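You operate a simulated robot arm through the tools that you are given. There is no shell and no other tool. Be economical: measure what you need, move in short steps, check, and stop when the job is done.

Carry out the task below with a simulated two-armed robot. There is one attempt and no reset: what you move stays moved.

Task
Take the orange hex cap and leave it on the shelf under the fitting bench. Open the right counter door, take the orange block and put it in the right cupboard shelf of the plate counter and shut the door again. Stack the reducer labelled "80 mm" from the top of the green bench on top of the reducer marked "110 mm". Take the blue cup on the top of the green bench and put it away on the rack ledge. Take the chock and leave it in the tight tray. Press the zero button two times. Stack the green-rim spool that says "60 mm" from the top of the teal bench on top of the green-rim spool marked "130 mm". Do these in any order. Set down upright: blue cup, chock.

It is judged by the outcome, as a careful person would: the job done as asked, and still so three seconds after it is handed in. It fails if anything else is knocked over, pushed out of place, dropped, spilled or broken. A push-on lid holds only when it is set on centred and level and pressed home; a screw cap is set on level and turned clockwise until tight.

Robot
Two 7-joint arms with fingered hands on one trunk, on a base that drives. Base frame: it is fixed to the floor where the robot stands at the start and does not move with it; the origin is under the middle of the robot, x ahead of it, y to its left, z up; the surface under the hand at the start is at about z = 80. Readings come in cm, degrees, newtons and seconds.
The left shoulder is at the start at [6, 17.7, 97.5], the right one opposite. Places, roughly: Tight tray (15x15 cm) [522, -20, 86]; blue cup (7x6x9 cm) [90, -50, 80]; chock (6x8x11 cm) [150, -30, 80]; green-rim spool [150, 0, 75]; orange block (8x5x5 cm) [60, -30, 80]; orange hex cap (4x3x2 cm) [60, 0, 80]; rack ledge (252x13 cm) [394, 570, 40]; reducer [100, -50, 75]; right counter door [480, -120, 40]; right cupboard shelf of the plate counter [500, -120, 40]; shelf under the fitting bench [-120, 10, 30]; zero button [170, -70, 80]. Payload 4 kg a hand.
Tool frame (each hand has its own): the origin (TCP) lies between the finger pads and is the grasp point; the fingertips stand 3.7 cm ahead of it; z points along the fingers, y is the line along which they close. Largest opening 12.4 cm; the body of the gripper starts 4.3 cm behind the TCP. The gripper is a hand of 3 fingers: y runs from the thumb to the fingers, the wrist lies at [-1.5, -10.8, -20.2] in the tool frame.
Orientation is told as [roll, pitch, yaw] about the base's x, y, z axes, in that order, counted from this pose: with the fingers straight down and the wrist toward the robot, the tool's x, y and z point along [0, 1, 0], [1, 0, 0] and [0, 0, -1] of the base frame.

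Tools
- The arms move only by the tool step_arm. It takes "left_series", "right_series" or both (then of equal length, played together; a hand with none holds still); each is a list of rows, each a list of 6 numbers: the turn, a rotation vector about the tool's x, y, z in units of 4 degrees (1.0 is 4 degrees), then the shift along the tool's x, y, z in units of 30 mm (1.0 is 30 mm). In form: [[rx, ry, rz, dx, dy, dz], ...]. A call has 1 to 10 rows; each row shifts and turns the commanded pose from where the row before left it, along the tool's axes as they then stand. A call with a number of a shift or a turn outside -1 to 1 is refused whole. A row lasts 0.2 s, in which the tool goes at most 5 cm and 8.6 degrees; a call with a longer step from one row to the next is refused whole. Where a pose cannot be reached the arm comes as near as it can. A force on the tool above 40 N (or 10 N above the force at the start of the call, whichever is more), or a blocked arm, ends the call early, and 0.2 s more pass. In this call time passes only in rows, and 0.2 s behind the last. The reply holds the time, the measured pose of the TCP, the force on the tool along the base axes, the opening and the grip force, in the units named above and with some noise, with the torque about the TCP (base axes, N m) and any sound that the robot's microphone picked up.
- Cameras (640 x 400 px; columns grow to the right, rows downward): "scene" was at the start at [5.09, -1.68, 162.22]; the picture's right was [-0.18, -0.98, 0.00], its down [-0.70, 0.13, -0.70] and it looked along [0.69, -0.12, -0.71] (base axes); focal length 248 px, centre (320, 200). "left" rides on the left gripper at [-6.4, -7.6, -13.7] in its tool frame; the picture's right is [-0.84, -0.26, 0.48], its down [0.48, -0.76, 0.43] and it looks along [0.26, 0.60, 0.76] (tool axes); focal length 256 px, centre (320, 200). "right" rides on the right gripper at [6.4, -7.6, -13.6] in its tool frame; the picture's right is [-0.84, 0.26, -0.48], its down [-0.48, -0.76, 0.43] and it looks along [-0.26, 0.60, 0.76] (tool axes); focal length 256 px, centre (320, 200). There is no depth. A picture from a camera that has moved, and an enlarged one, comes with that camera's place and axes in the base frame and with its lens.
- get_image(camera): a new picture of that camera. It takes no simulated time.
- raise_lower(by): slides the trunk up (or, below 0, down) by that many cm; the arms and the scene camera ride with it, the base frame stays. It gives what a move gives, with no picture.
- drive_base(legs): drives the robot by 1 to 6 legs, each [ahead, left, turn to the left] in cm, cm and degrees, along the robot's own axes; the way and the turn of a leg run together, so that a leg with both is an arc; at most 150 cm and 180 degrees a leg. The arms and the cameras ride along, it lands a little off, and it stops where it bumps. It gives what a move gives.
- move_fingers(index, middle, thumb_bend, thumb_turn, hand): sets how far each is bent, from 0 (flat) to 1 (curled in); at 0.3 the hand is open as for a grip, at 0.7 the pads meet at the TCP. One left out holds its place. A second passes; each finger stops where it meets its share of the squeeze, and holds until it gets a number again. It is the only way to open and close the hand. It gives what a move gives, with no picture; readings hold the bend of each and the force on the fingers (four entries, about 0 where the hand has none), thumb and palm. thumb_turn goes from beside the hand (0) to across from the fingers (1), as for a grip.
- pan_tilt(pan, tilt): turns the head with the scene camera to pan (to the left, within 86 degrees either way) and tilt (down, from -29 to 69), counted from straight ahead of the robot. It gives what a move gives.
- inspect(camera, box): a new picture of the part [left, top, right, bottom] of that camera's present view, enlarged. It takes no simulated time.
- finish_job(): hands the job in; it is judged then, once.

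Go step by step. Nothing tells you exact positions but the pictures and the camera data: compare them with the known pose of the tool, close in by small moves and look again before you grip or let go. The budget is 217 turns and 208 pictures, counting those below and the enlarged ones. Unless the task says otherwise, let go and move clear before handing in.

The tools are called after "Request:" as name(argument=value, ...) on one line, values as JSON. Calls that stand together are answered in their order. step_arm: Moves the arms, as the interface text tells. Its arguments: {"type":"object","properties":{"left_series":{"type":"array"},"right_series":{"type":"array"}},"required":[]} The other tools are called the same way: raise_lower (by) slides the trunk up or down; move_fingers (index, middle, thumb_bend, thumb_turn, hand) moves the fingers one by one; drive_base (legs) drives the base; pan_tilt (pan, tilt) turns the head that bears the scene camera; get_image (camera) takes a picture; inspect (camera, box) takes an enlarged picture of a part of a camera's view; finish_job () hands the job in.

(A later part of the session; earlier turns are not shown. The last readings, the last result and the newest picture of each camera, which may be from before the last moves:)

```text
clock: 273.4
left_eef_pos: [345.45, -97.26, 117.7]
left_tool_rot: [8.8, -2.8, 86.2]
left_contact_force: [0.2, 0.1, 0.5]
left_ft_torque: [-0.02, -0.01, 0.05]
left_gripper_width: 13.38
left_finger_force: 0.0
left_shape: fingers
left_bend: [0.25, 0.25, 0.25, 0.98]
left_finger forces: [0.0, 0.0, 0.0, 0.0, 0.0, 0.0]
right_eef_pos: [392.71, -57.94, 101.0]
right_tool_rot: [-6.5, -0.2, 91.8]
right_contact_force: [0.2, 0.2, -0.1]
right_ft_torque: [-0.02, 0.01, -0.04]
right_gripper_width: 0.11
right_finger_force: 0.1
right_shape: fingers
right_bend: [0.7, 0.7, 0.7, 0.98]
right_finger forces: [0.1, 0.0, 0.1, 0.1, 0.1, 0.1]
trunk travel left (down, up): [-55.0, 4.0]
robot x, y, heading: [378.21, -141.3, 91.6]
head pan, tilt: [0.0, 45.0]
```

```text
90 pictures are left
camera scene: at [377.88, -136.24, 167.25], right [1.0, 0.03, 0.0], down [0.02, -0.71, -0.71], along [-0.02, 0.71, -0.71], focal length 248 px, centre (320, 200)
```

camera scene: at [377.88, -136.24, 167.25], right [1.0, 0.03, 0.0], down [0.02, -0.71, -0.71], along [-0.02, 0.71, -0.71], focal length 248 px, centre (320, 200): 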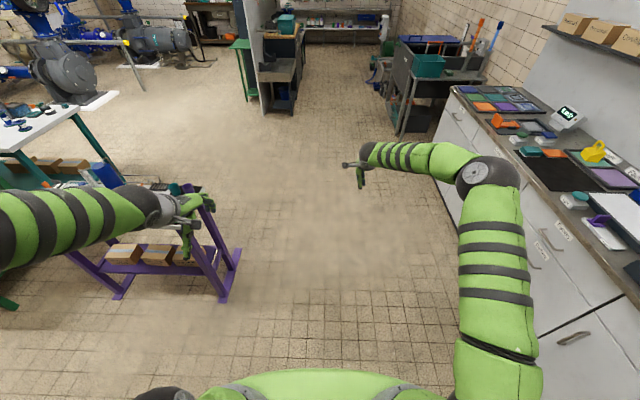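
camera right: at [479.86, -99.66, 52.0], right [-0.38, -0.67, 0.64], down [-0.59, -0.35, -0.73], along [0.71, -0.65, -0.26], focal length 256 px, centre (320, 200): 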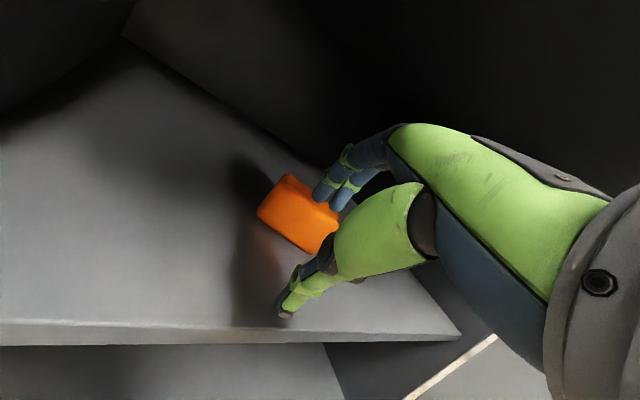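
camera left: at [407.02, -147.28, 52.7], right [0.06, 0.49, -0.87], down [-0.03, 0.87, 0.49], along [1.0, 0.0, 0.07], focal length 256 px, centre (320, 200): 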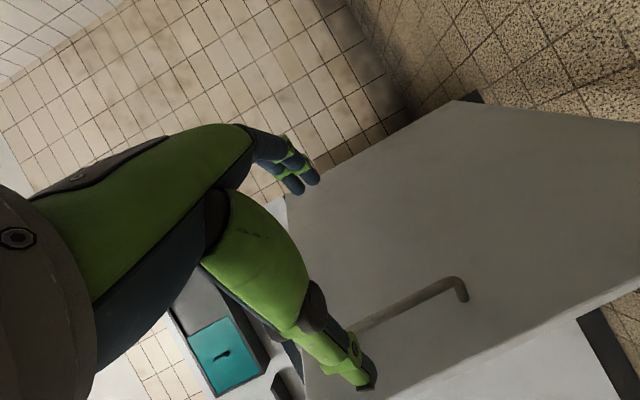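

I'll retract the right hand and drive left (toward -x) down the aisle, stopping first to look at the small table.

Request:
step_arm(right_series=[[0, 0, 0, 0, -1, 0], [0, 0, 0, 0, -1, 0], [0, 0, 0, 0, -1, 0], [0, 0, 0, 0, -1, 0], [0, 0, 0, 0, -1, 0], [0, 0, 0, 0, -1, 0], [0, 0, 0, 0, -1, 0], [0, 0, 0, 0, -1, -0.5]])

Request:
drive_base(legs=[[0, 90, -1.6]])

Request:
get_image(camera="scene")

```text
clock: 275.2
left_eef_pos: [345.5, -97.29, 117.72]
left_tool_rot: [8.9, -2.6, 86.2]
left_contact_force: [0.7, 0.2, 0.7]
left_ft_torque: [-0.01, -0.02, -0.01]
left_gripper_width: 13.36
left_finger_force: 0.1
left_shape: fingers
left_bend: [0.25, 0.25, 0.25, 0.98]
left_finger forces: [0.0, 0.1, 0.1, 0.0, 0.1, 0.0]
right_eef_pos: [393.33, -81.78, 102.45]
right_tool_rot: [-6.6, -0.3, 91.8]
right_contact_force: [0.2, -0.1, 0.0]
right_ft_torque: [0.04, 0.01, 0.03]
right_gripper_width: 0.13
right_finger_force: 0.1
right_shape: fingers
right_bend: [0.7, 0.7, 0.7, 0.98]
right_finger forces: [0.1, 0.1, 0.1, 0.0, 0.0, 0.0]
trunk travel left (down, up): [-55.0, 4.0]
robot x, y, heading: [377.91, -140.88, 91.7]
head pan, tilt: [0.0, 45.0]
```

```text
clock: 279.9
left_eef_pos: [257.3, -97.82, 117.81]
left_tool_rot: [8.8, -2.7, 84.6]
left_contact_force: [0.8, 0.4, -0.4]
left_ft_torque: [0.02, -0.01, 0.01]
left_gripper_width: 13.35
left_finger_force: 0.1
left_shape: fingers
left_bend: [0.25, 0.25, 0.25, 0.98]
left_finger forces: [0.1, 0.0, 0.0, 0.1, 0.0, 0.1]
right_eef_pos: [305.68, -83.67, 102.42]
right_tool_rot: [-6.6, -0.3, 90.2]
right_contact_force: [-0.2, 0.4, 0.5]
right_ft_torque: [0.03, 0.01, 0.0]
right_gripper_width: 0.13
right_finger_force: 0.1
right_shape: fingers
right_bend: [0.7, 0.7, 0.7, 0.98]
right_finger forces: [0.1, 0.1, 0.0, 0.0, 0.0, 0.1]
trunk travel left (down, up): [-55.0, 4.0]
robot x, y, heading: [289.06, -142.63, 90.0]
head pan, tilt: [0.0, 45.0]
```

```text
89 pictures are left
camera scene: at [288.74, -137.71, 167.25], right [1.0, 0.0, 0.0], down [0.0, -0.71, -0.71], along [0.0, 0.71, -0.71], focal length 248 px, centre (320, 200)
```

scene: 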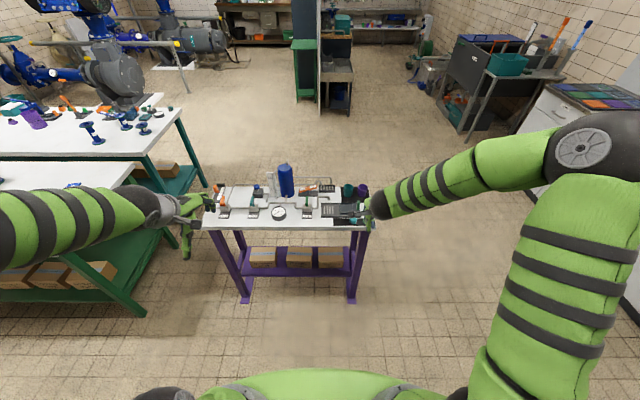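

The table and its things stand undisturbed. Continuing to the green bench, facing the reducers.

Request:
drive_base(legs=[[0, 120, 0], [0, 74, 0], [22, 0, 0]])

Request:
get_image(camera="scene")

Request:
get_image(camera="right")

Request:
get_image(camera="left")

```text
clock: 291.0
left_eef_pos: [62.94, -72.71, 117.72]
left_tool_rot: [8.9, -2.6, 83.1]
left_contact_force: [0.4, 0.5, 0.3]
left_ft_torque: [-0.02, 0.01, 0.06]
left_gripper_width: 13.36
left_finger_force: 0.0
left_shape: fingers
left_bend: [0.25, 0.25, 0.25, 0.98]
left_finger forces: [0.0, 0.0, 0.0, 0.0, 0.1, 0.1]
right_eef_pos: [111.72, -59.75, 102.24]
right_tool_rot: [-6.7, -0.2, 88.7]
right_contact_force: [-0.8, 0.0, 0.5]
right_ft_torque: [-0.02, -0.01, 0.04]
right_gripper_width: 0.11
right_finger_force: 0.1
right_shape: fingers
right_bend: [0.7, 0.7, 0.7, 0.98]
right_finger forces: [0.0, 0.0, 0.1, 0.0, 0.0, 0.0]
trunk travel left (down, up): [-55.0, 4.0]
robot x, y, heading: [93.08, -118.46, 88.5]
head pan, tilt: [0.0, 45.0]
```

```text
88 pictures are left
camera scene: at [93.32, -113.3, 167.25], right [1.0, -0.02, 0.0], down [-0.02, -0.71, -0.71], along [0.02, 0.71, -0.71], focal length 248 px, centre (320, 200)
```

scene: 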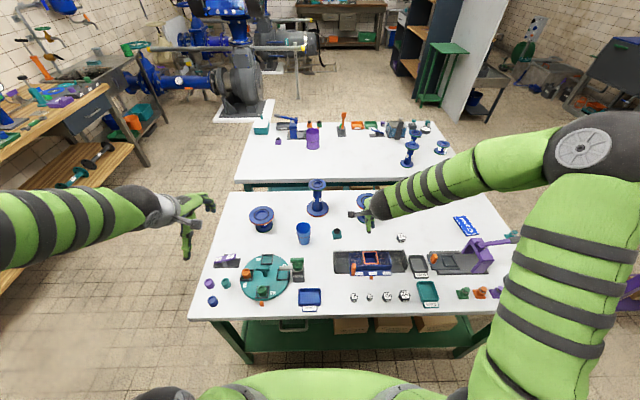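

```text
87 pictures are left
camera right: at [103.62, -67.13, 115.1], right [0.78, 0.24, 0.58], down [0.51, -0.77, -0.38], along [0.35, 0.59, -0.72], focal length 256 px, centre (320, 200)
```

right: 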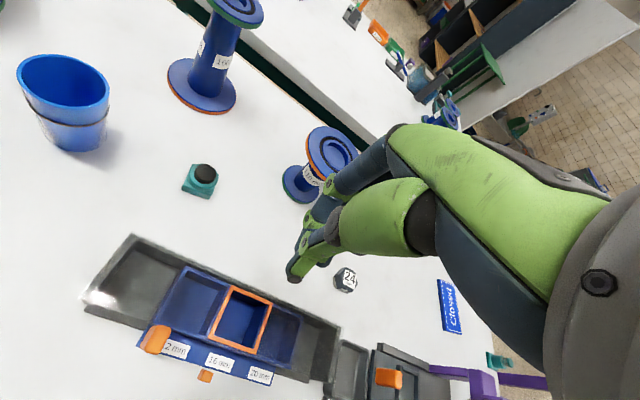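

```text
86 pictures are left
camera left: at [70.27, -81.88, 129.82], right [0.72, -0.32, -0.62], down [-0.63, -0.67, -0.39], along [-0.29, 0.67, -0.68], focal length 256 px, centre (320, 200)
```

left: 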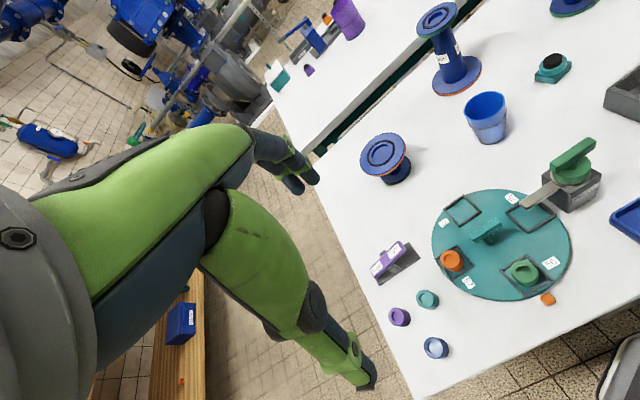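

Request:
inspect(camera="scene", box=[235, 190, 325, 250])

Request:
inspect(camera="right", box=[270, 120, 380, 210])

```text
6.67 times, centred on (280, 220) of scene
camera zoom: at [93.32, -113.3, 167.25], right [1.0, -0.02, 0.0], down [-0.02, -0.71, -0.71], along [0.02, 0.71, -0.71], focal length 1656 px, centre (587, 67)
```

zoom: 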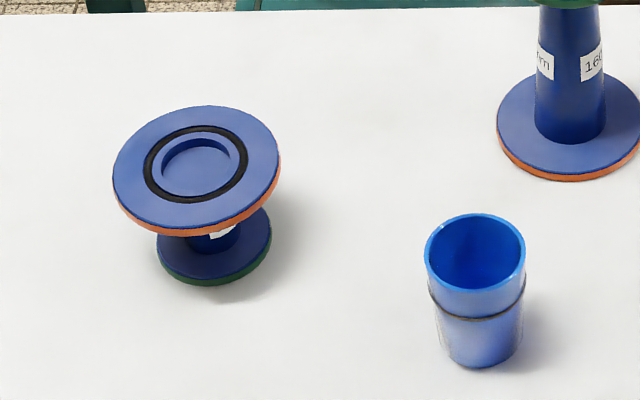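

```text
4.44 times, centred on (325, 165) of right
camera zoom: at [103.62, -67.13, 115.1], right [0.78, 0.24, 0.58], down [0.51, -0.77, -0.38], along [0.35, 0.59, -0.72], focal length 1138 px, centre (298, 356)
```

zoom: 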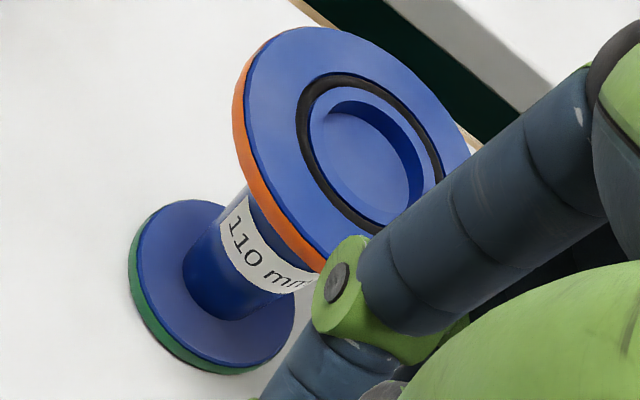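

The 110 mm label is confirmed; the 80 mm is the short wide one at (70.4, -42.7), flange 10.6 cm across. I'll level the left hand, open it wide, and bring it above.

Request:
move_fingers(hand="left", index=0.2, middle=0.2, thumb_bend=0.2)

Request:
step_arm(left_series=[[0.22, -0.73, 0, -0.12, 0.9, 0.2], [0.22, -0.73, 0, -0.12, 0.9, 0.2], [0.21, -0.74, 0, -0.12, 0.9, 0.2], [0, 0, 0, -0.12, 1, 0.5], [0, 0, 0, -0.12, 1, 0.5], [0, 0, 0, -0.12, 1, 0.5], [0, 0, 0, -0.12, 1, 0.6], [0, 0, 0, -0.12, 1, 0.6], [0, 0, 0, -0.12, 1, 0.6], [0, 0, 0, -0.12, 1, 0.6]])

Request:
get_image(camera="left")

Request:
inspect(camera="scene", box=[215, 160, 325, 250])

```text
clock: 292.0
left_eef_pos: [62.93, -72.71, 117.76]
left_tool_rot: [8.9, -2.8, 83.1]
left_contact_force: [0.7, -1.0, -0.1]
left_ft_torque: [0.0, -0.03, 0.01]
left_gripper_width: 14.08
left_finger_force: 0.1
left_shape: fingers
left_bend: [0.2, 0.2, 0.2, 0.98]
left_finger forces: [0.0, 0.0, 0.0, 0.0, 0.0, 0.1]
right_eef_pos: [111.75, -59.93, 102.4]
right_tool_rot: [-6.6, -0.2, 88.7]
right_contact_force: [-0.9, -0.5, -0.2]
right_ft_torque: [-0.01, 0.0, 0.0]
right_gripper_width: 0.15
right_finger_force: 0.1
right_shape: fingers
right_bend: [0.7, 0.7, 0.7, 0.98]
right_finger forces: [0.1, 0.1, 0.0, 0.0, 0.1, 0.0]
trunk travel left (down, up): [-55.0, 4.0]
robot x, y, heading: [93.14, -118.51, 88.4]
head pan, tilt: [0.0, 45.0]
```

```text
clock: 294.2
left_eef_pos: [69.69, -44.01, 104.51]
left_tool_rot: [0.0, -0.1, 83.4]
left_contact_force: [-0.3, 0.0, -0.3]
left_ft_torque: [-0.01, -0.02, -0.01]
left_gripper_width: 14.08
left_finger_force: 0.1
left_shape: fingers
left_bend: [0.2, 0.2, 0.2, 0.98]
left_finger forces: [0.0, 0.1, 0.0, 0.1, 0.0, 0.1]
right_eef_pos: [111.6, -59.87, 102.36]
right_tool_rot: [-6.6, -0.2, 88.6]
right_contact_force: [0.0, 0.9, 0.3]
right_ft_torque: [-0.03, 0.01, -0.05]
right_gripper_width: 0.13
right_finger_force: 0.1
right_shape: fingers
right_bend: [0.7, 0.7, 0.7, 0.98]
right_finger forces: [0.1, 0.1, 0.0, 0.0, 0.0, 0.0]
trunk travel left (down, up): [-55.0, 4.0]
robot x, y, heading: [92.89, -118.47, 88.4]
head pan, tilt: [0.0, 45.0]
```

```text
83 pictures are left
camera left: at [75.22, -52.42, 118.14], right [0.8, -0.35, -0.48], down [-0.57, -0.7, -0.44], along [-0.18, 0.62, -0.76], focal length 256 px, centre (320, 200)
```

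left: 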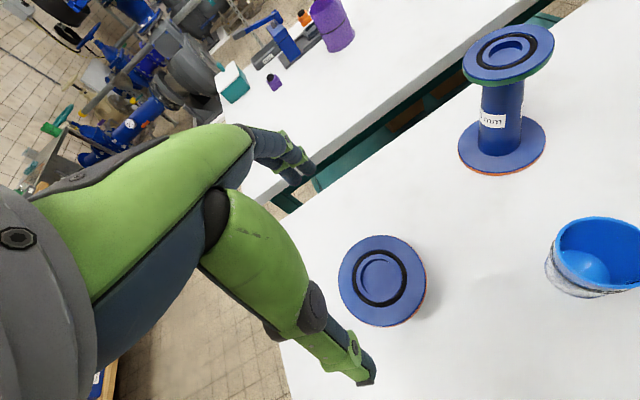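

```text
4.44 times, centred on (270, 205) of scene
camera zoom: at [93.33, -113.35, 167.25], right [1.0, -0.02, 0.0], down [-0.02, -0.71, -0.71], along [0.02, 0.71, -0.71], focal length 1104 px, centre (542, 178)
```

zoom: 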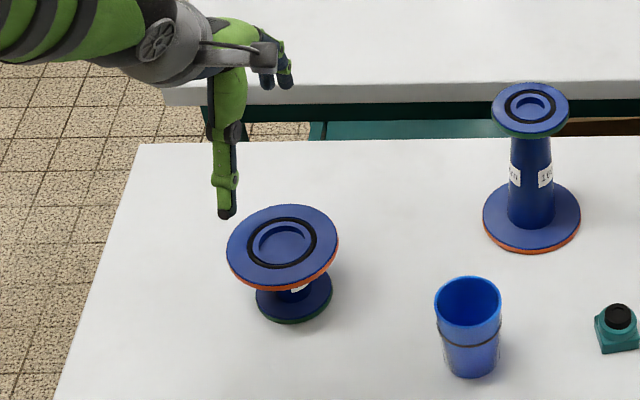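

Centred within 1 cm; I'll trim and lower so the fingertips reach just below the flange rim.

Request:
step_arm(left_series=[[0, 0, 0, -0.16, 0.35, 0.5], [0, 0, 0, 0, 0, 0.8], [0, 0, 0, 0, 0, 0.8], [0, 0, 0, 0, 0, 0.8], [0, 0, 0, 0, 0, 0.8], [0, 0, 0, 0, 0, 0.8], [0, 0, 0, 0, 0, 0.5]])

Request:
get_image(camera="left")

Request:
inspect(camera="scene", box=[215, 160, 325, 250])

```text
clock: 295.8
left_eef_pos: [70.28, -43.16, 89.44]
left_tool_rot: [0.0, 0.0, 83.3]
left_contact_force: [-0.1, 0.2, -0.4]
left_ft_torque: [-0.02, -0.02, 0.0]
left_gripper_width: 14.09
left_finger_force: 0.1
left_shape: fingers
left_bend: [0.2, 0.2, 0.2, 0.98]
left_finger forces: [0.1, 0.0, 0.0, 0.0, 0.0, 0.0]
right_eef_pos: [111.59, -59.86, 102.3]
right_tool_rot: [-6.6, -0.3, 88.7]
right_contact_force: [-0.4, -0.3, -0.1]
right_ft_torque: [0.01, 0.0, -0.01]
right_gripper_width: 0.13
right_finger_force: 0.0
right_shape: fingers
right_bend: [0.7, 0.7, 0.7, 0.98]
right_finger forces: [0.0, 0.0, 0.0, 0.0, 0.0, 0.0]
trunk travel left (down, up): [-55.0, 4.0]
robot x, y, heading: [93.1, -118.66, 88.5]
head pan, tilt: [0.0, 45.0]
```

```text
81 pictures are left
camera left: at [75.74, -51.61, 103.03], right [0.8, -0.35, -0.48], down [-0.57, -0.7, -0.43], along [-0.18, 0.62, -0.76], focal length 256 px, centre (320, 200)
```

left: 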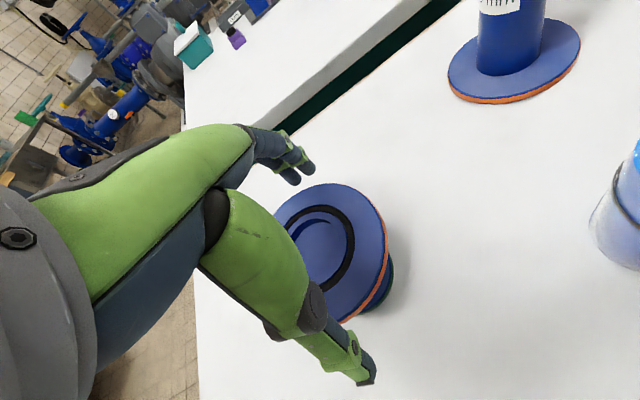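

```text
4.44 times, centred on (270, 205) of scene
camera zoom: at [93.31, -113.43, 167.25], right [1.0, -0.02, 0.0], down [-0.02, -0.71, -0.71], along [0.02, 0.71, -0.71], focal length 1104 px, centre (542, 178)
```

zoom: 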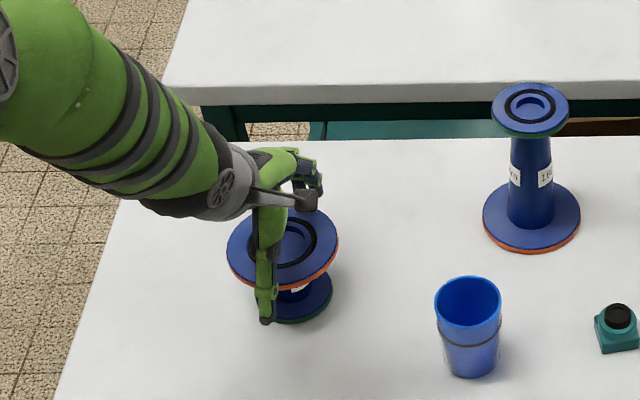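

Request:
step_arm(left_series=[[0, 0, 0, -0.27, 0, 0]])

Request:
move_fingers(hand="left", index=0.8, middle=0.8, thumb_bend=0.8)

Request:
get_image(camera="left")

Request:
inspect(camera="scene", box=[215, 160, 325, 250])

```text
clock: 296.2
left_eef_pos: [71.13, -43.38, 89.37]
left_tool_rot: [0.1, 0.0, 83.4]
left_contact_force: [-0.8, 0.0, -0.2]
left_ft_torque: [0.0, -0.04, -0.04]
left_gripper_width: 14.13
left_finger_force: 0.0
left_shape: fingers
left_bend: [0.2, 0.2, 0.2, 0.98]
left_finger forces: [0.0, 0.0, 0.0, 0.1, 0.0, 0.0]
right_eef_pos: [111.62, -59.91, 102.45]
right_tool_rot: [-6.6, -0.2, 88.7]
right_contact_force: [0.4, 0.6, 0.0]
right_ft_torque: [-0.02, -0.01, -0.01]
right_gripper_width: 0.11
right_finger_force: 0.0
right_shape: fingers
right_bend: [0.7, 0.7, 0.7, 0.98]
right_finger forces: [0.1, 0.0, 0.0, 0.1, 0.0, 0.1]
trunk travel left (down, up): [-55.0, 4.0]
robot x, y, heading: [93.0, -118.42, 88.6]
head pan, tilt: [0.0, 45.0]
```

```text
clock: 297.2
left_eef_pos: [71.12, -43.36, 89.37]
left_tool_rot: [0.1, -0.1, 83.4]
left_contact_force: [1.0, 0.4, 0.1]
left_ft_torque: [-0.01, -0.01, 0.02]
left_gripper_width: 0.91
left_finger_force: 0.0
left_shape: fingers
left_bend: [0.8, 0.8, 0.65, 0.97]
left_finger forces: [0.0, 0.1, 0.1, 0.0, 0.0, 0.1]
right_eef_pos: [111.7, -59.86, 102.38]
right_tool_rot: [-6.6, -0.2, 88.7]
right_contact_force: [-0.5, 0.9, -0.2]
right_ft_torque: [0.02, -0.03, -0.02]
right_gripper_width: 0.12
right_finger_force: 0.1
right_shape: fingers
right_bend: [0.7, 0.7, 0.7, 0.98]
right_finger forces: [0.0, 0.1, 0.0, 0.0, 0.0, 0.0]
trunk travel left (down, up): [-55.0, 4.0]
robot x, y, heading: [93.28, -118.8, 88.7]
head pan, tilt: [0.0, 45.0]
```

```text
79 pictures are left
camera left: at [76.55, -51.71, 103.0], right [0.8, -0.35, -0.48], down [-0.57, -0.7, -0.43], along [-0.18, 0.62, -0.76], focal length 256 px, centre (320, 200)
```

left: 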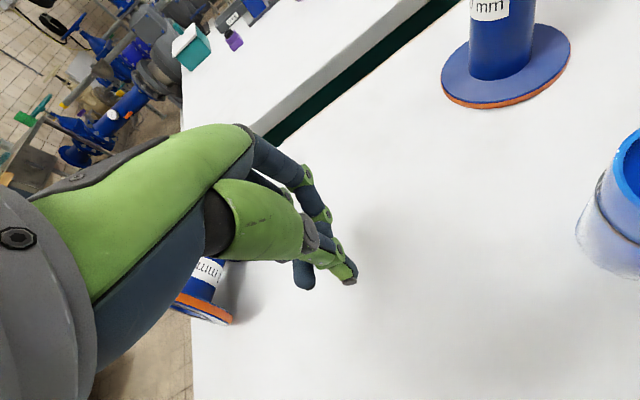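

```text
4.44 times, centred on (270, 205) of scene
camera zoom: at [93.33, -113.48, 167.25], right [1.0, -0.02, 0.0], down [-0.02, -0.71, -0.71], along [0.02, 0.71, -0.71], focal length 1104 px, centre (542, 178)
```

zoom: 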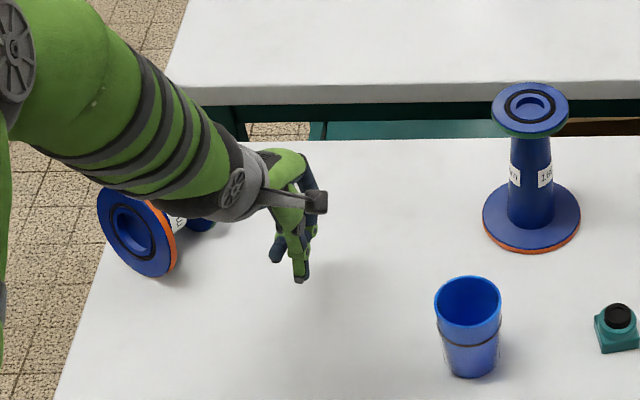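

The reducer squirted out and tipped onto its side near the bench's end; squeezing was off-centre. It's still on the bench. I'll lift the hand clear and look carefully before righting it.

Request:
step_arm(left_series=[[0, 0, 0, 0, 0, -0.8], [0, 0, 0, 0, 0, -1], [0, 0, 0, 0, 0, -1], [0, 0, 0, 0, 0, -1], [0, 0, 0, 0, 0, -1], [0, 0, 0, 0, 0, -1], [0, 0, 0, 0, -0.5, -1], [0, 0, 0, 0, -0.8, 0], [0, 0, 0, 0, -0.8, 0], [0, 0, 0, 0, -0.8, 0]])

Request:
get_image(camera="left")

Request:
inspect(camera="scene", box=[200, 170, 310, 250])

```text
clock: 299.4
left_eef_pos: [70.06, -52.08, 109.66]
left_tool_rot: [0.0, -0.1, 83.3]
left_contact_force: [0.4, 0.1, 0.4]
left_ft_torque: [-0.02, 0.01, -0.02]
left_gripper_width: 0.62
left_finger_force: 0.2
left_shape: fingers
left_bend: [0.8, 0.8, 0.74, 0.96]
left_finger forces: [0.0, 0.1, 0.0, 0.0, 0.1, 0.0]
right_eef_pos: [111.75, -59.81, 102.4]
right_tool_rot: [-6.5, -0.2, 88.7]
right_contact_force: [0.5, -0.2, -0.4]
right_ft_torque: [0.02, 0.02, -0.04]
right_gripper_width: 0.16
right_finger_force: 0.1
right_shape: fingers
right_bend: [0.7, 0.7, 0.7, 0.98]
right_finger forces: [0.0, 0.0, 0.0, 0.0, 0.1, 0.0]
trunk travel left (down, up): [-55.0, 4.0]
robot x, y, heading: [93.33, -118.22, 88.6]
head pan, tilt: [0.0, 45.0]
```

```text
77 pictures are left
camera left: at [75.49, -60.49, 123.36], right [0.8, -0.35, -0.48], down [-0.57, -0.7, -0.44], along [-0.18, 0.62, -0.76], focal length 256 px, centre (320, 200)
```

left: 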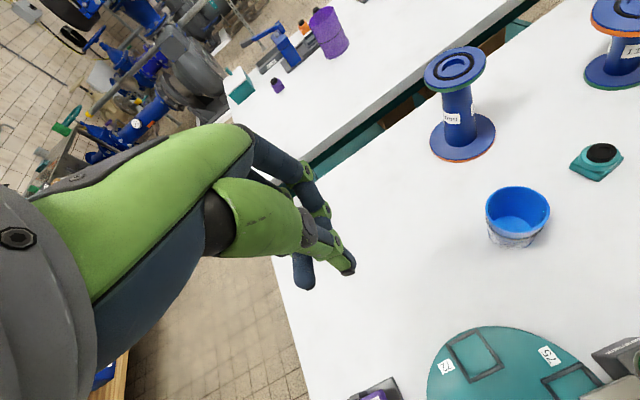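

```text
5.00 times, centred on (255, 210) of scene
camera zoom: at [93.32, -113.51, 167.25], right [1.0, -0.02, 0.0], down [-0.02, -0.71, -0.71], along [0.02, 0.71, -0.71], focal length 1242 px, centre (645, 150)
```

zoom: 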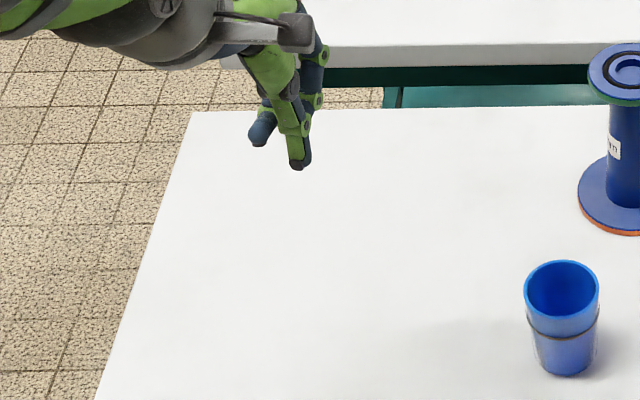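

It has gone from the bench top, probably rolled off the end. I'll look for it on the floor.

Request:
pan_tilt(pan=40, tilt=55)

Request:
get_image(camera="scene")

```text
clock: 300.5
left_eef_pos: [70.07, -52.06, 109.57]
left_tool_rot: [0.1, -0.1, 83.3]
left_contact_force: [-0.1, -0.5, 0.9]
left_ft_torque: [-0.03, -0.01, 0.01]
left_gripper_width: 0.56
left_finger_force: 0.0
left_shape: fingers
left_bend: [0.8, 0.8, 0.74, 0.96]
left_finger forces: [0.0, 0.0, 0.1, 0.0, 0.0, 0.1]
right_eef_pos: [111.78, -59.96, 102.31]
right_tool_rot: [-6.6, -0.2, 88.7]
right_contact_force: [-0.8, 0.4, -0.9]
right_ft_torque: [-0.03, 0.04, 0.0]
right_gripper_width: 0.12
right_finger_force: 0.1
right_shape: fingers
right_bend: [0.7, 0.7, 0.7, 0.98]
right_finger forces: [0.0, 0.1, 0.0, 0.1, 0.0, 0.1]
trunk travel left (down, up): [-55.0, 4.0]
robot x, y, heading: [93.27, -118.37, 88.5]
head pan, tilt: [40.0, 55.0]
```

```text
75 pictures are left
camera scene: at [88.63, -115.95, 165.91], right [0.78, 0.62, 0.0], down [0.51, -0.64, -0.57], along [-0.36, 0.45, -0.82], focal length 248 px, centre (320, 200)
```

scene: 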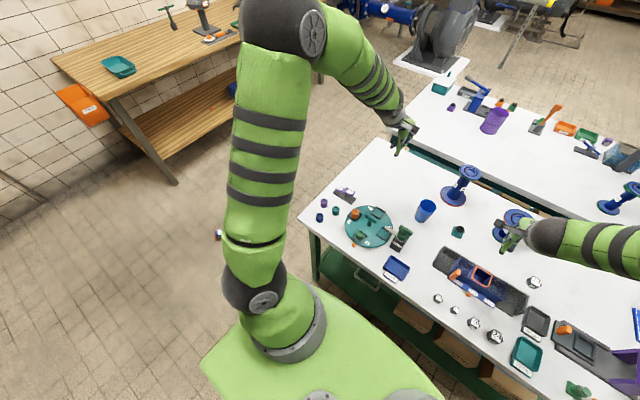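

Something blue and orange lies on the floor near (-23, -97). I'll back off, turn toward it and look.

Request:
drive_base(legs=[[-28, 0, 0], [0, 0, 91]])

Request:
pan_tilt(pan=-15, tilt=50)

Request:
get_image(camera="scene")

```text
clock: 306.3
left_eef_pos: [26.77, -170.94, 109.71]
left_tool_rot: [0.0, -0.2, 174.7]
left_contact_force: [-0.5, 0.3, -0.3]
left_ft_torque: [0.0, 0.02, 0.02]
left_gripper_width: 0.57
left_finger_force: 0.1
left_shape: fingers
left_bend: [0.79, 0.8, 0.74, 0.96]
left_finger forces: [0.0, 0.1, 0.1, 0.1, 0.0, 0.0]
right_eef_pos: [33.47, -129.15, 102.33]
right_tool_rot: [-6.6, -0.2, -179.8]
right_contact_force: [0.5, -0.1, -0.4]
right_ft_torque: [0.03, -0.01, 0.0]
right_gripper_width: 0.14
right_finger_force: 0.0
right_shape: fingers
right_bend: [0.7, 0.7, 0.7, 0.98]
right_finger forces: [0.1, 0.1, 0.1, 0.1, 0.0, 0.0]
trunk travel left (down, up): [-55.0, 4.0]
robot x, y, heading: [92.53, -146.57, -180.1]
head pan, tilt: [40.0, 55.0]
```

```text
clock: 307.6
left_eef_pos: [26.7, -170.95, 109.57]
left_tool_rot: [0.2, -0.1, 174.8]
left_contact_force: [-0.2, -0.5, -0.8]
left_ft_torque: [0.02, -0.01, 0.01]
left_gripper_width: 0.53
left_finger_force: 0.1
left_shape: fingers
left_bend: [0.79, 0.8, 0.74, 0.96]
left_finger forces: [0.0, 0.0, 0.1, 0.1, 0.1, 0.0]
right_eef_pos: [33.57, -129.22, 102.36]
right_tool_rot: [-6.6, -0.1, -179.8]
right_contact_force: [0.9, 0.1, -0.2]
right_ft_torque: [-0.02, -0.01, 0.03]
right_gripper_width: 0.13
right_finger_force: 0.1
right_shape: fingers
right_bend: [0.7, 0.7, 0.7, 0.98]
right_finger forces: [0.0, 0.1, 0.0, 0.1, 0.1, 0.0]
trunk travel left (down, up): [-55.0, 4.0]
robot x, y, heading: [92.46, -146.53, -179.9]
head pan, tilt: [-15.0, 50.0]
```

```text
74 pictures are left
camera scene: at [88.08, -144.57, 166.56], right [0.26, 0.97, 0.0], down [0.74, -0.2, -0.64], along [-0.62, 0.17, -0.77], focal length 248 px, centre (320, 200)
```

scene: 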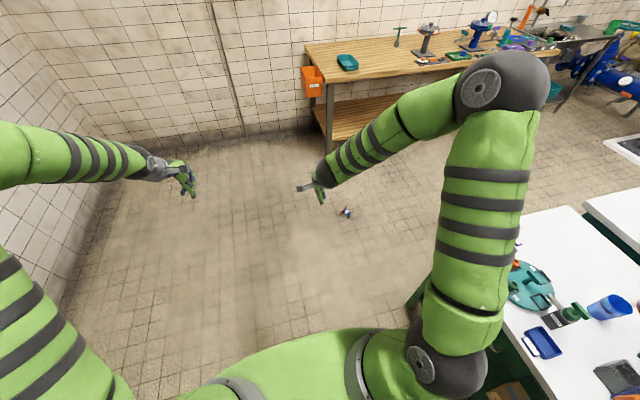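

Request:
inspect(camera="scene", box=[315, 190, 375, 235])

```text
8.89 times, centred on (345, 212) of scene
camera zoom: at [88.08, -144.57, 166.56], right [0.26, 0.97, 0.0], down [0.74, -0.2, -0.64], along [-0.62, 0.17, -0.77], focal length 2208 px, centre (98, 89)
```

zoom: 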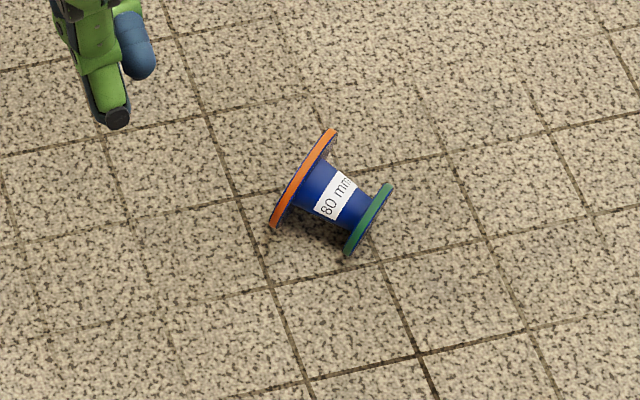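

It's lying on its side, label "80 mm" readable, intact. I'll recover it: pick it up by the neck with the left hand. Driving so it lies ahead of the left hand, then lowering the trunk.

Request:
drive_base(legs=[[57, -35, 0], [0, 0, -30]])

Request:
move_fingers(hand="left", index=0.3, middle=0.3, thumb_bend=0.3)

Request:
raise_lower(by=-40)

Request:
pan_tilt(pan=5, tilt=50)

Request:
get_image(camera="scene")

Request:
get_image(camera="left")

```text
clock: 312.8
left_eef_pos: [-34.11, -99.56, 109.66]
left_tool_rot: [0.2, -0.2, 144.0]
left_contact_force: [0.4, 0.2, 0.4]
left_ft_torque: [0.01, 0.02, 0.0]
left_gripper_width: 0.55
left_finger_force: 0.0
left_shape: fingers
left_bend: [0.79, 0.8, 0.74, 0.96]
left_finger forces: [0.0, 0.0, 0.1, 0.1, 0.1, 0.0]
right_eef_pos: [-7.07, -67.0, 102.37]
right_tool_rot: [-6.5, -0.1, 149.4]
right_contact_force: [-0.3, 0.5, 0.1]
right_ft_torque: [-0.02, 0.01, -0.01]
right_gripper_width: 0.12
right_finger_force: 0.1
right_shape: fingers
right_bend: [0.7, 0.7, 0.7, 0.98]
right_finger forces: [0.0, 0.0, 0.0, 0.0, 0.1, 0.0]
trunk travel left (down, up): [-55.0, 4.0]
robot x, y, heading: [34.86, -111.95, 149.2]
head pan, tilt: [-15.0, 50.0]
```

```text
clock: 313.8
left_eef_pos: [-34.28, -99.54, 109.79]
left_tool_rot: [0.2, -0.1, 144.0]
left_contact_force: [0.5, 0.2, 0.1]
left_ft_torque: [0.01, -0.01, -0.03]
left_gripper_width: 12.31
left_finger_force: 0.1
left_shape: fingers
left_bend: [0.3, 0.3, 0.3, 0.97]
left_finger forces: [0.0, 0.1, 0.0, 0.1, 0.0, 0.0]
right_eef_pos: [-7.05, -67.12, 102.42]
right_tool_rot: [-6.6, -0.1, 149.4]
right_contact_force: [-0.2, -0.9, 0.1]
right_ft_torque: [0.0, 0.04, 0.03]
right_gripper_width: 0.12
right_finger_force: 0.0
right_shape: fingers
right_bend: [0.7, 0.7, 0.7, 0.98]
right_finger forces: [0.0, 0.1, 0.1, 0.0, 0.1, 0.1]
trunk travel left (down, up): [-55.0, 4.0]
robot x, y, heading: [35.1, -111.9, 149.2]
head pan, tilt: [-15.0, 50.0]
```

```text
clock: 317.6
left_eef_pos: [-34.19, -99.59, 69.64]
left_tool_rot: [0.1, -0.2, 144.0]
left_contact_force: [-0.6, 0.5, 0.1]
left_ft_torque: [-0.01, 0.03, -0.01]
left_gripper_width: 12.34
left_finger_force: 0.0
left_shape: fingers
left_bend: [0.3, 0.3, 0.3, 0.97]
left_finger forces: [0.1, 0.1, 0.0, 0.0, 0.0, 0.1]
right_eef_pos: [-6.93, -67.07, 62.37]
right_tool_rot: [-6.6, -0.2, 149.5]
right_contact_force: [0.3, 0.7, 0.0]
right_ft_torque: [0.01, 0.03, 0.0]
right_gripper_width: 0.11
right_finger_force: 0.1
right_shape: fingers
right_bend: [0.7, 0.7, 0.7, 0.98]
right_finger forces: [0.0, 0.0, 0.0, 0.0, 0.0, 0.1]
trunk travel left (down, up): [-15.0, 44.0]
robot x, y, heading: [35.12, -111.96, 149.3]
head pan, tilt: [-15.0, 50.0]
```

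```text
clock: 318.4
left_eef_pos: [-34.21, -99.5, 69.7]
left_tool_rot: [0.1, 0.0, 144.0]
left_contact_force: [-0.7, -0.5, -0.5]
left_ft_torque: [0.02, 0.02, -0.03]
left_gripper_width: 12.33
left_finger_force: 0.2
left_shape: fingers
left_bend: [0.3, 0.3, 0.3, 0.97]
left_finger forces: [0.0, 0.0, 0.0, 0.0, 0.0, 0.0]
right_eef_pos: [-7.05, -66.96, 62.36]
right_tool_rot: [-6.6, -0.2, 149.4]
right_contact_force: [-0.6, -0.5, 0.0]
right_ft_torque: [-0.01, -0.01, 0.01]
right_gripper_width: 0.14
right_finger_force: 0.1
right_shape: fingers
right_bend: [0.7, 0.7, 0.7, 0.98]
right_finger forces: [0.0, 0.0, 0.1, 0.0, 0.0, 0.0]
trunk travel left (down, up): [-15.0, 44.0]
robot x, y, heading: [35.02, -111.86, 149.4]
head pan, tilt: [5.0, 50.0]
```

```text
72 pictures are left
camera scene: at [30.62, -110.28, 126.56], right [0.43, 0.9, 0.0], down [0.69, -0.33, -0.64], along [-0.58, 0.28, -0.77], focal length 248 px, centre (320, 200)
```

scene: 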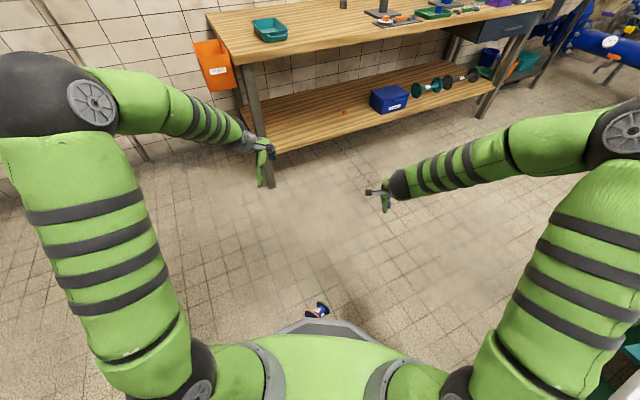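

```text
71 pictures are left
camera left: at [-24.31, -98.88, 83.33], right [0.7, 0.53, -0.48], down [0.33, -0.84, -0.44], along [-0.63, 0.14, -0.76], focal length 256 px, centre (320, 200)
```

left: 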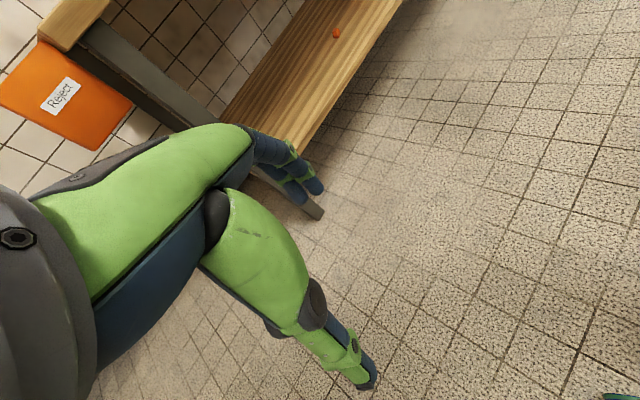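

Request:
inspect(camera="scene", box=[280, 285, 360, 345])

```text
6.67 times, centred on (320, 315) of scene
camera zoom: at [30.62, -110.28, 126.56], right [0.43, 0.9, 0.0], down [0.69, -0.33, -0.64], along [-0.58, 0.28, -0.77], focal length 1656 px, centre (320, -567)
```

zoom: 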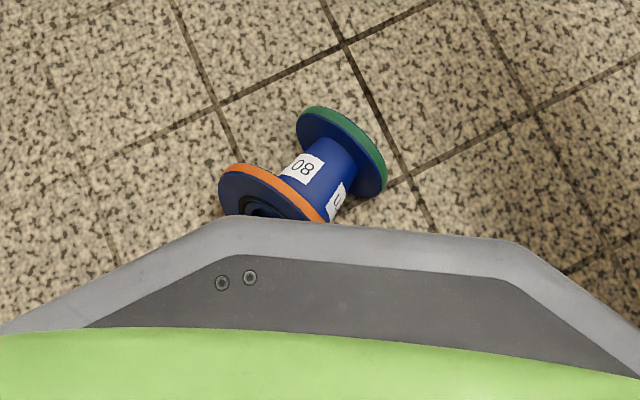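

It had rolled on and now rests against my base. I'll back off 28 cm and look again.

Request:
drive_base(legs=[[-28, 0, 0]])

Request:
get_image(camera="scene")

Request:
inspect(camera="scene", box=[260, 210, 380, 300])

```text
clock: 320.4
left_eef_pos: [-9.98, -113.67, 69.74]
left_tool_rot: [0.1, -0.1, 143.7]
left_contact_force: [0.3, 0.2, 0.4]
left_ft_torque: [-0.01, -0.01, -0.03]
left_gripper_width: 12.33
left_finger_force: 0.1
left_shape: fingers
left_bend: [0.3, 0.3, 0.3, 0.97]
left_finger forces: [0.0, 0.1, 0.0, 0.0, 0.0, 0.0]
right_eef_pos: [17.25, -81.22, 62.42]
right_tool_rot: [-6.6, -0.2, 149.1]
right_contact_force: [-0.1, 0.6, -0.5]
right_ft_torque: [-0.03, -0.04, 0.02]
right_gripper_width: 0.1
right_finger_force: 0.0
right_shape: fingers
right_bend: [0.7, 0.7, 0.7, 0.98]
right_finger forces: [0.1, 0.0, 0.1, 0.0, 0.1, 0.1]
trunk travel left (down, up): [-15.0, 44.0]
robot x, y, heading: [58.91, -126.26, 149.0]
head pan, tilt: [5.0, 50.0]
```

```text
69 pictures are left
camera scene: at [54.75, -124.66, 126.56], right [0.44, 0.9, 0.0], down [0.69, -0.34, -0.64], along [-0.58, 0.28, -0.77], focal length 248 px, centre (320, 200)
```

scene: 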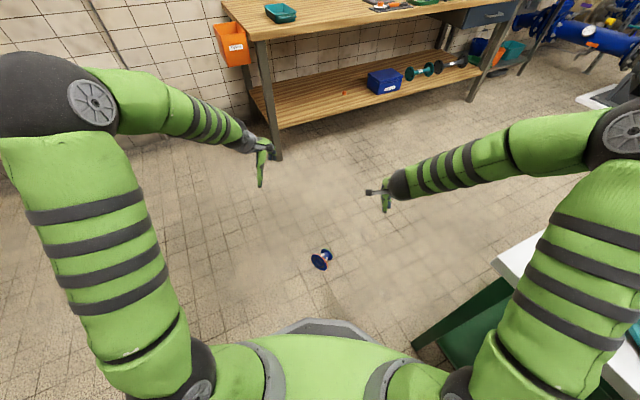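

```text
4.44 times, centred on (320, 255) of scene
camera zoom: at [54.75, -124.66, 126.56], right [0.44, 0.9, 0.0], down [0.69, -0.34, -0.64], along [-0.58, 0.28, -0.77], focal length 1104 px, centre (320, -44)
```

zoom: 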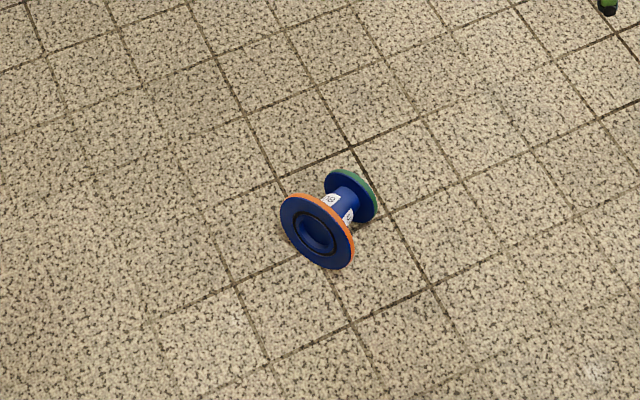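

It lies at about (0, -96), orange end toward me. The best grasp is by the right hand coming from the fitting-bench side, so I'll circle around (turning left over free floor) and look again from there.

Request:
drive_base(legs=[[-15, 25, 0], [0, 0, 119], [0, 0, 119], [-100.6, 51.3, 0]])

Request:
pan_tilt(pan=20, tilt=45)

Request:
get_image(camera="scene")

```text
clock: 337.6
left_eef_pos: [-3.63, -102.74, 69.65]
left_tool_rot: [0.0, -0.1, 20.4]
left_contact_force: [0.0, -0.1, -0.1]
left_ft_torque: [0.01, -0.01, -0.01]
left_gripper_width: 12.3
left_finger_force: 0.0
left_shape: fingers
left_bend: [0.3, 0.3, 0.3, 0.97]
left_finger forces: [0.0, 0.0, 0.0, 0.1, 0.0, 0.1]
right_eef_pos: [8.34, -143.37, 62.31]
right_tool_rot: [-6.6, -0.2, 25.8]
right_contact_force: [-0.2, 0.2, 1.1]
right_ft_torque: [-0.04, 0.03, 0.0]
right_gripper_width: 0.13
right_finger_force: 0.1
right_shape: fingers
right_bend: [0.7, 0.7, 0.7, 0.98]
right_finger forces: [0.1, 0.1, 0.0, 0.0, 0.0, 0.0]
trunk travel left (down, up): [-15.0, 44.0]
robot x, y, heading: [-52.27, -153.27, 25.6]
head pan, tilt: [5.0, 50.0]
```

```text
clock: 338.4
left_eef_pos: [-3.64, -102.81, 69.57]
left_tool_rot: [0.2, -0.1, 20.4]
left_contact_force: [0.5, 0.2, -0.2]
left_ft_torque: [-0.01, -0.01, -0.01]
left_gripper_width: 12.31
left_finger_force: 0.0
left_shape: fingers
left_bend: [0.3, 0.3, 0.3, 0.97]
left_finger forces: [0.0, 0.0, 0.0, 0.1, 0.1, 0.0]
right_eef_pos: [8.36, -143.21, 62.42]
right_tool_rot: [-6.6, -0.2, 25.8]
right_contact_force: [-0.4, -0.3, -0.1]
right_ft_torque: [-0.01, 0.01, 0.02]
right_gripper_width: 0.11
right_finger_force: 0.1
right_shape: fingers
right_bend: [0.7, 0.7, 0.7, 0.98]
right_finger forces: [0.0, 0.0, 0.0, 0.0, 0.0, 0.1]
trunk travel left (down, up): [-15.0, 44.0]
robot x, y, heading: [-52.23, -153.3, 25.7]
head pan, tilt: [20.0, 45.0]
```

```text
67 pictures are left
camera scene: at [-49.17, -149.11, 127.25], right [0.71, -0.7, 0.0], down [-0.49, -0.51, -0.71], along [0.49, 0.51, -0.71], focal length 248 px, centre (320, 200)
```

scene: 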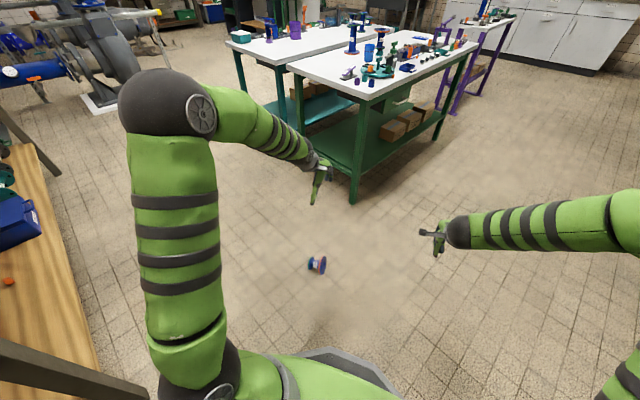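

Request:
inspect(camera="scene", box=[285, 240, 350, 290])

```text
8.00 times, centred on (318, 265) of scene
camera zoom: at [-49.17, -149.11, 127.25], right [0.71, -0.7, 0.0], down [-0.49, -0.51, -0.71], along [0.49, 0.51, -0.71], focal length 1987 px, centre (340, -320)
```

zoom: 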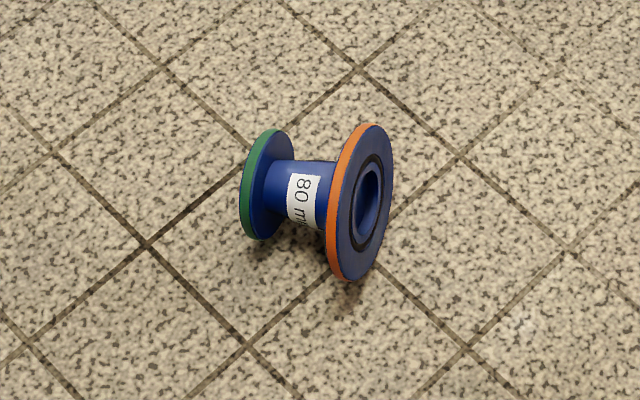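

It's stationary; axis angle about 118° (green end), neck at (-1, -95.2). I'll close in with the right hand.

Request:
drive_base(legs=[[15.6, 35.8, 0]])

Request:
raise_lower(by=-15)

Request:
move_fingers(hand="right", index=0.3, middle=0.3, thumb_bend=0.3)

Request:
step_arm(right_series=[[0, 0.8, 0, 0.38, -0.1, 0.6], [0, 0.8, 0, 0.38, -0.1, 0.8], [0, 0, -0.6, 0.38, -0.1, 0.8], [0, 0, 0, 0.38, -0.1, 0.8], [0, 0, 0, 0.38, -0.1, 0.8], [0, 0, 0, 0.38, -0.1, 0.8], [0, 0, 0, 0.38, -0.1, 0.8], [0, 0, 0, 0.38, -0.1, 0.8], [0, 0, 0, 0.38, -0.1, 0.8], [0, 0, 0, 0.38, -0.1, 0.8]])

Request:
get_image(camera="right")

```text
clock: 340.8
left_eef_pos: [-4.84, -64.43, 69.67]
left_tool_rot: [0.1, -0.1, 20.0]
left_contact_force: [0.5, 0.3, -0.4]
left_ft_torque: [0.0, 0.03, 0.02]
left_gripper_width: 12.36
left_finger_force: 0.2
left_shape: fingers
left_bend: [0.3, 0.3, 0.3, 0.97]
left_finger forces: [0.0, 0.0, 0.0, 0.0, 0.1, 0.0]
right_eef_pos: [6.99, -105.03, 62.49]
right_tool_rot: [-6.7, -0.3, 25.5]
right_contact_force: [-0.3, 0.6, -0.8]
right_ft_torque: [0.01, -0.01, -0.02]
right_gripper_width: 0.11
right_finger_force: 0.1
right_shape: fingers
right_bend: [0.7, 0.7, 0.7, 0.98]
right_finger forces: [0.0, 0.0, 0.1, 0.0, 0.0, 0.0]
trunk travel left (down, up): [-15.0, 44.0]
robot x, y, heading: [-53.95, -114.42, 25.3]
head pan, tilt: [20.0, 45.0]
```

```text
clock: 342.6
left_eef_pos: [-4.62, -64.42, 54.67]
left_tool_rot: [0.1, -0.1, 19.9]
left_contact_force: [-0.1, -0.2, -0.2]
left_ft_torque: [-0.02, -0.01, 0.05]
left_gripper_width: 12.33
left_finger_force: 0.1
left_shape: fingers
left_bend: [0.3, 0.3, 0.3, 0.97]
left_finger forces: [0.0, 0.0, 0.1, 0.0, 0.0, 0.1]
right_eef_pos: [6.99, -105.01, 47.41]
right_tool_rot: [-6.5, -0.2, 25.4]
right_contact_force: [-0.4, -0.2, 0.4]
right_ft_torque: [-0.02, 0.0, -0.04]
right_gripper_width: 0.11
right_finger_force: 0.1
right_shape: fingers
right_bend: [0.7, 0.7, 0.7, 0.98]
right_finger forces: [0.0, 0.1, 0.0, 0.0, 0.1, 0.1]
trunk travel left (down, up): [0.0, 59.0]
robot x, y, heading: [-53.23, -114.87, 25.3]
head pan, tilt: [20.0, 45.0]
```

```text
clock: 343.6
left_eef_pos: [-4.71, -64.36, 54.75]
left_tool_rot: [0.1, 0.0, 20.0]
left_contact_force: [0.3, -0.8, -0.2]
left_ft_torque: [0.01, 0.02, 0.01]
left_gripper_width: 12.32
left_finger_force: 0.2
left_shape: fingers
left_bend: [0.3, 0.3, 0.3, 0.97]
left_finger forces: [0.0, 0.0, 0.0, 0.0, 0.0, 0.0]
right_eef_pos: [7.0, -104.97, 47.32]
right_tool_rot: [-6.5, -0.2, 25.4]
right_contact_force: [0.0, 0.5, 0.4]
right_ft_torque: [-0.01, 0.01, 0.01]
right_gripper_width: 12.29
right_finger_force: 0.0
right_shape: fingers
right_bend: [0.3, 0.3, 0.3, 0.98]
right_finger forces: [0.1, 0.0, 0.0, 0.0, 0.0, 0.0]
trunk travel left (down, up): [0.0, 59.0]
robot x, y, heading: [-53.32, -114.29, 25.5]
head pan, tilt: [20.0, 45.0]
```

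```text
clock: 345.8
left_eef_pos: [-4.68, -64.39, 54.68]
left_tool_rot: [0.1, -0.1, 20.0]
left_contact_force: [0.0, 0.3, 1.0]
left_ft_torque: [-0.01, -0.03, 0.01]
left_gripper_width: 12.3
left_finger_force: 0.1
left_shape: fingers
left_bend: [0.3, 0.3, 0.3, 0.97]
left_finger forces: [0.1, 0.0, 0.1, 0.0, 0.1, 0.0]
right_eef_pos: [-0.98, -96.54, 23.66]
right_tool_rot: [-0.2, -0.1, 27.9]
right_contact_force: [0.3, 0.5, 0.7]
right_ft_torque: [0.02, 0.02, 0.02]
right_gripper_width: 12.34
right_finger_force: 0.0
right_shape: fingers
right_bend: [0.3, 0.3, 0.3, 0.98]
right_finger forces: [0.0, 0.1, 0.0, 0.0, 0.0, 0.0]
trunk travel left (down, up): [0.0, 59.0]
robot x, y, heading: [-53.79, -114.8, 25.4]
head pan, tilt: [20.0, 45.0]
```

```text
65 pictures are left
camera right: at [-10.57, -94.26, 37.36], right [0.62, -0.62, 0.49], down [-0.44, -0.78, -0.44], along [0.65, 0.05, -0.76], focal length 256 px, centre (320, 200)
```

right: 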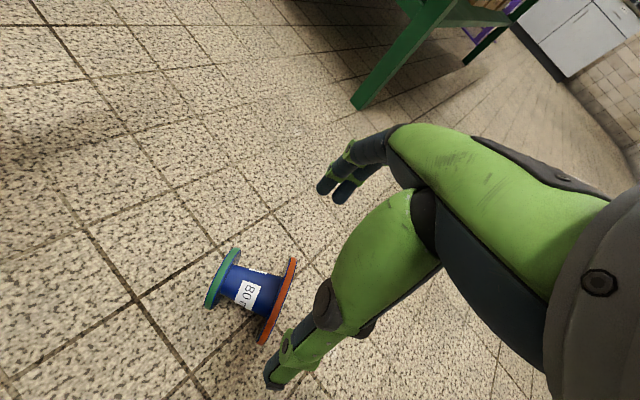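

Aligned within 1°. Lowering onto the neck.

Request:
step_arm(right_series=[[0, 0, 0.2, 0.12, 0.3, 0.6], [0, 0, 0, 0, 0, 0.8], [0, 0, 0, 0, 0, 0.8], [0, 0, 0, 0, 0, 0.8], [0, 0, 0, 0, 0, 0.8], [0, 0, 0, 0, 0, 0.8], [0, 0, 0, 0, 0, 0.8], [0, 0, 0, 0, 0, 0.6]])

Request:
get_image(camera="right")

```text
clock: 347.6
left_eef_pos: [-4.8, -64.32, 54.72]
left_tool_rot: [0.1, -0.1, 20.1]
left_contact_force: [-0.6, 1.7, 0.3]
left_ft_torque: [-0.02, 0.01, -0.03]
left_gripper_width: 12.31
left_finger_force: 0.0
left_shape: fingers
left_bend: [0.3, 0.3, 0.3, 0.97]
left_finger forces: [0.0, 0.1, 0.1, 0.0, 0.0, 0.1]
right_eef_pos: [0.22, -95.77, 5.77]
right_tool_rot: [-0.2, -0.2, 27.0]
right_contact_force: [-0.2, -0.5, 0.2]
right_ft_torque: [0.02, -0.01, 0.02]
right_gripper_width: 12.33
right_finger_force: 0.1
right_shape: fingers
right_bend: [0.3, 0.3, 0.3, 0.98]
right_finger forces: [0.0, 0.0, 0.1, 0.0, 0.0, 0.0]
trunk travel left (down, up): [0.0, 59.0]
robot x, y, heading: [-53.54, -114.9, 25.4]
head pan, tilt: [20.0, 45.0]
```

```text
64 pictures are left
camera right: at [-9.46, -93.42, 19.35], right [0.61, -0.63, 0.49], down [-0.46, -0.78, -0.44], along [0.65, 0.04, -0.76], focal length 256 px, centre (320, 200)
```

right: 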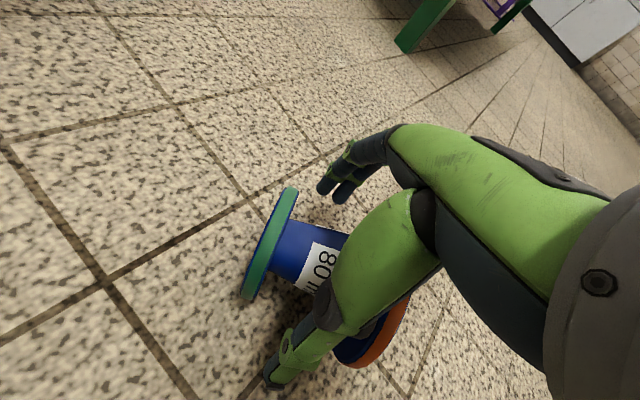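

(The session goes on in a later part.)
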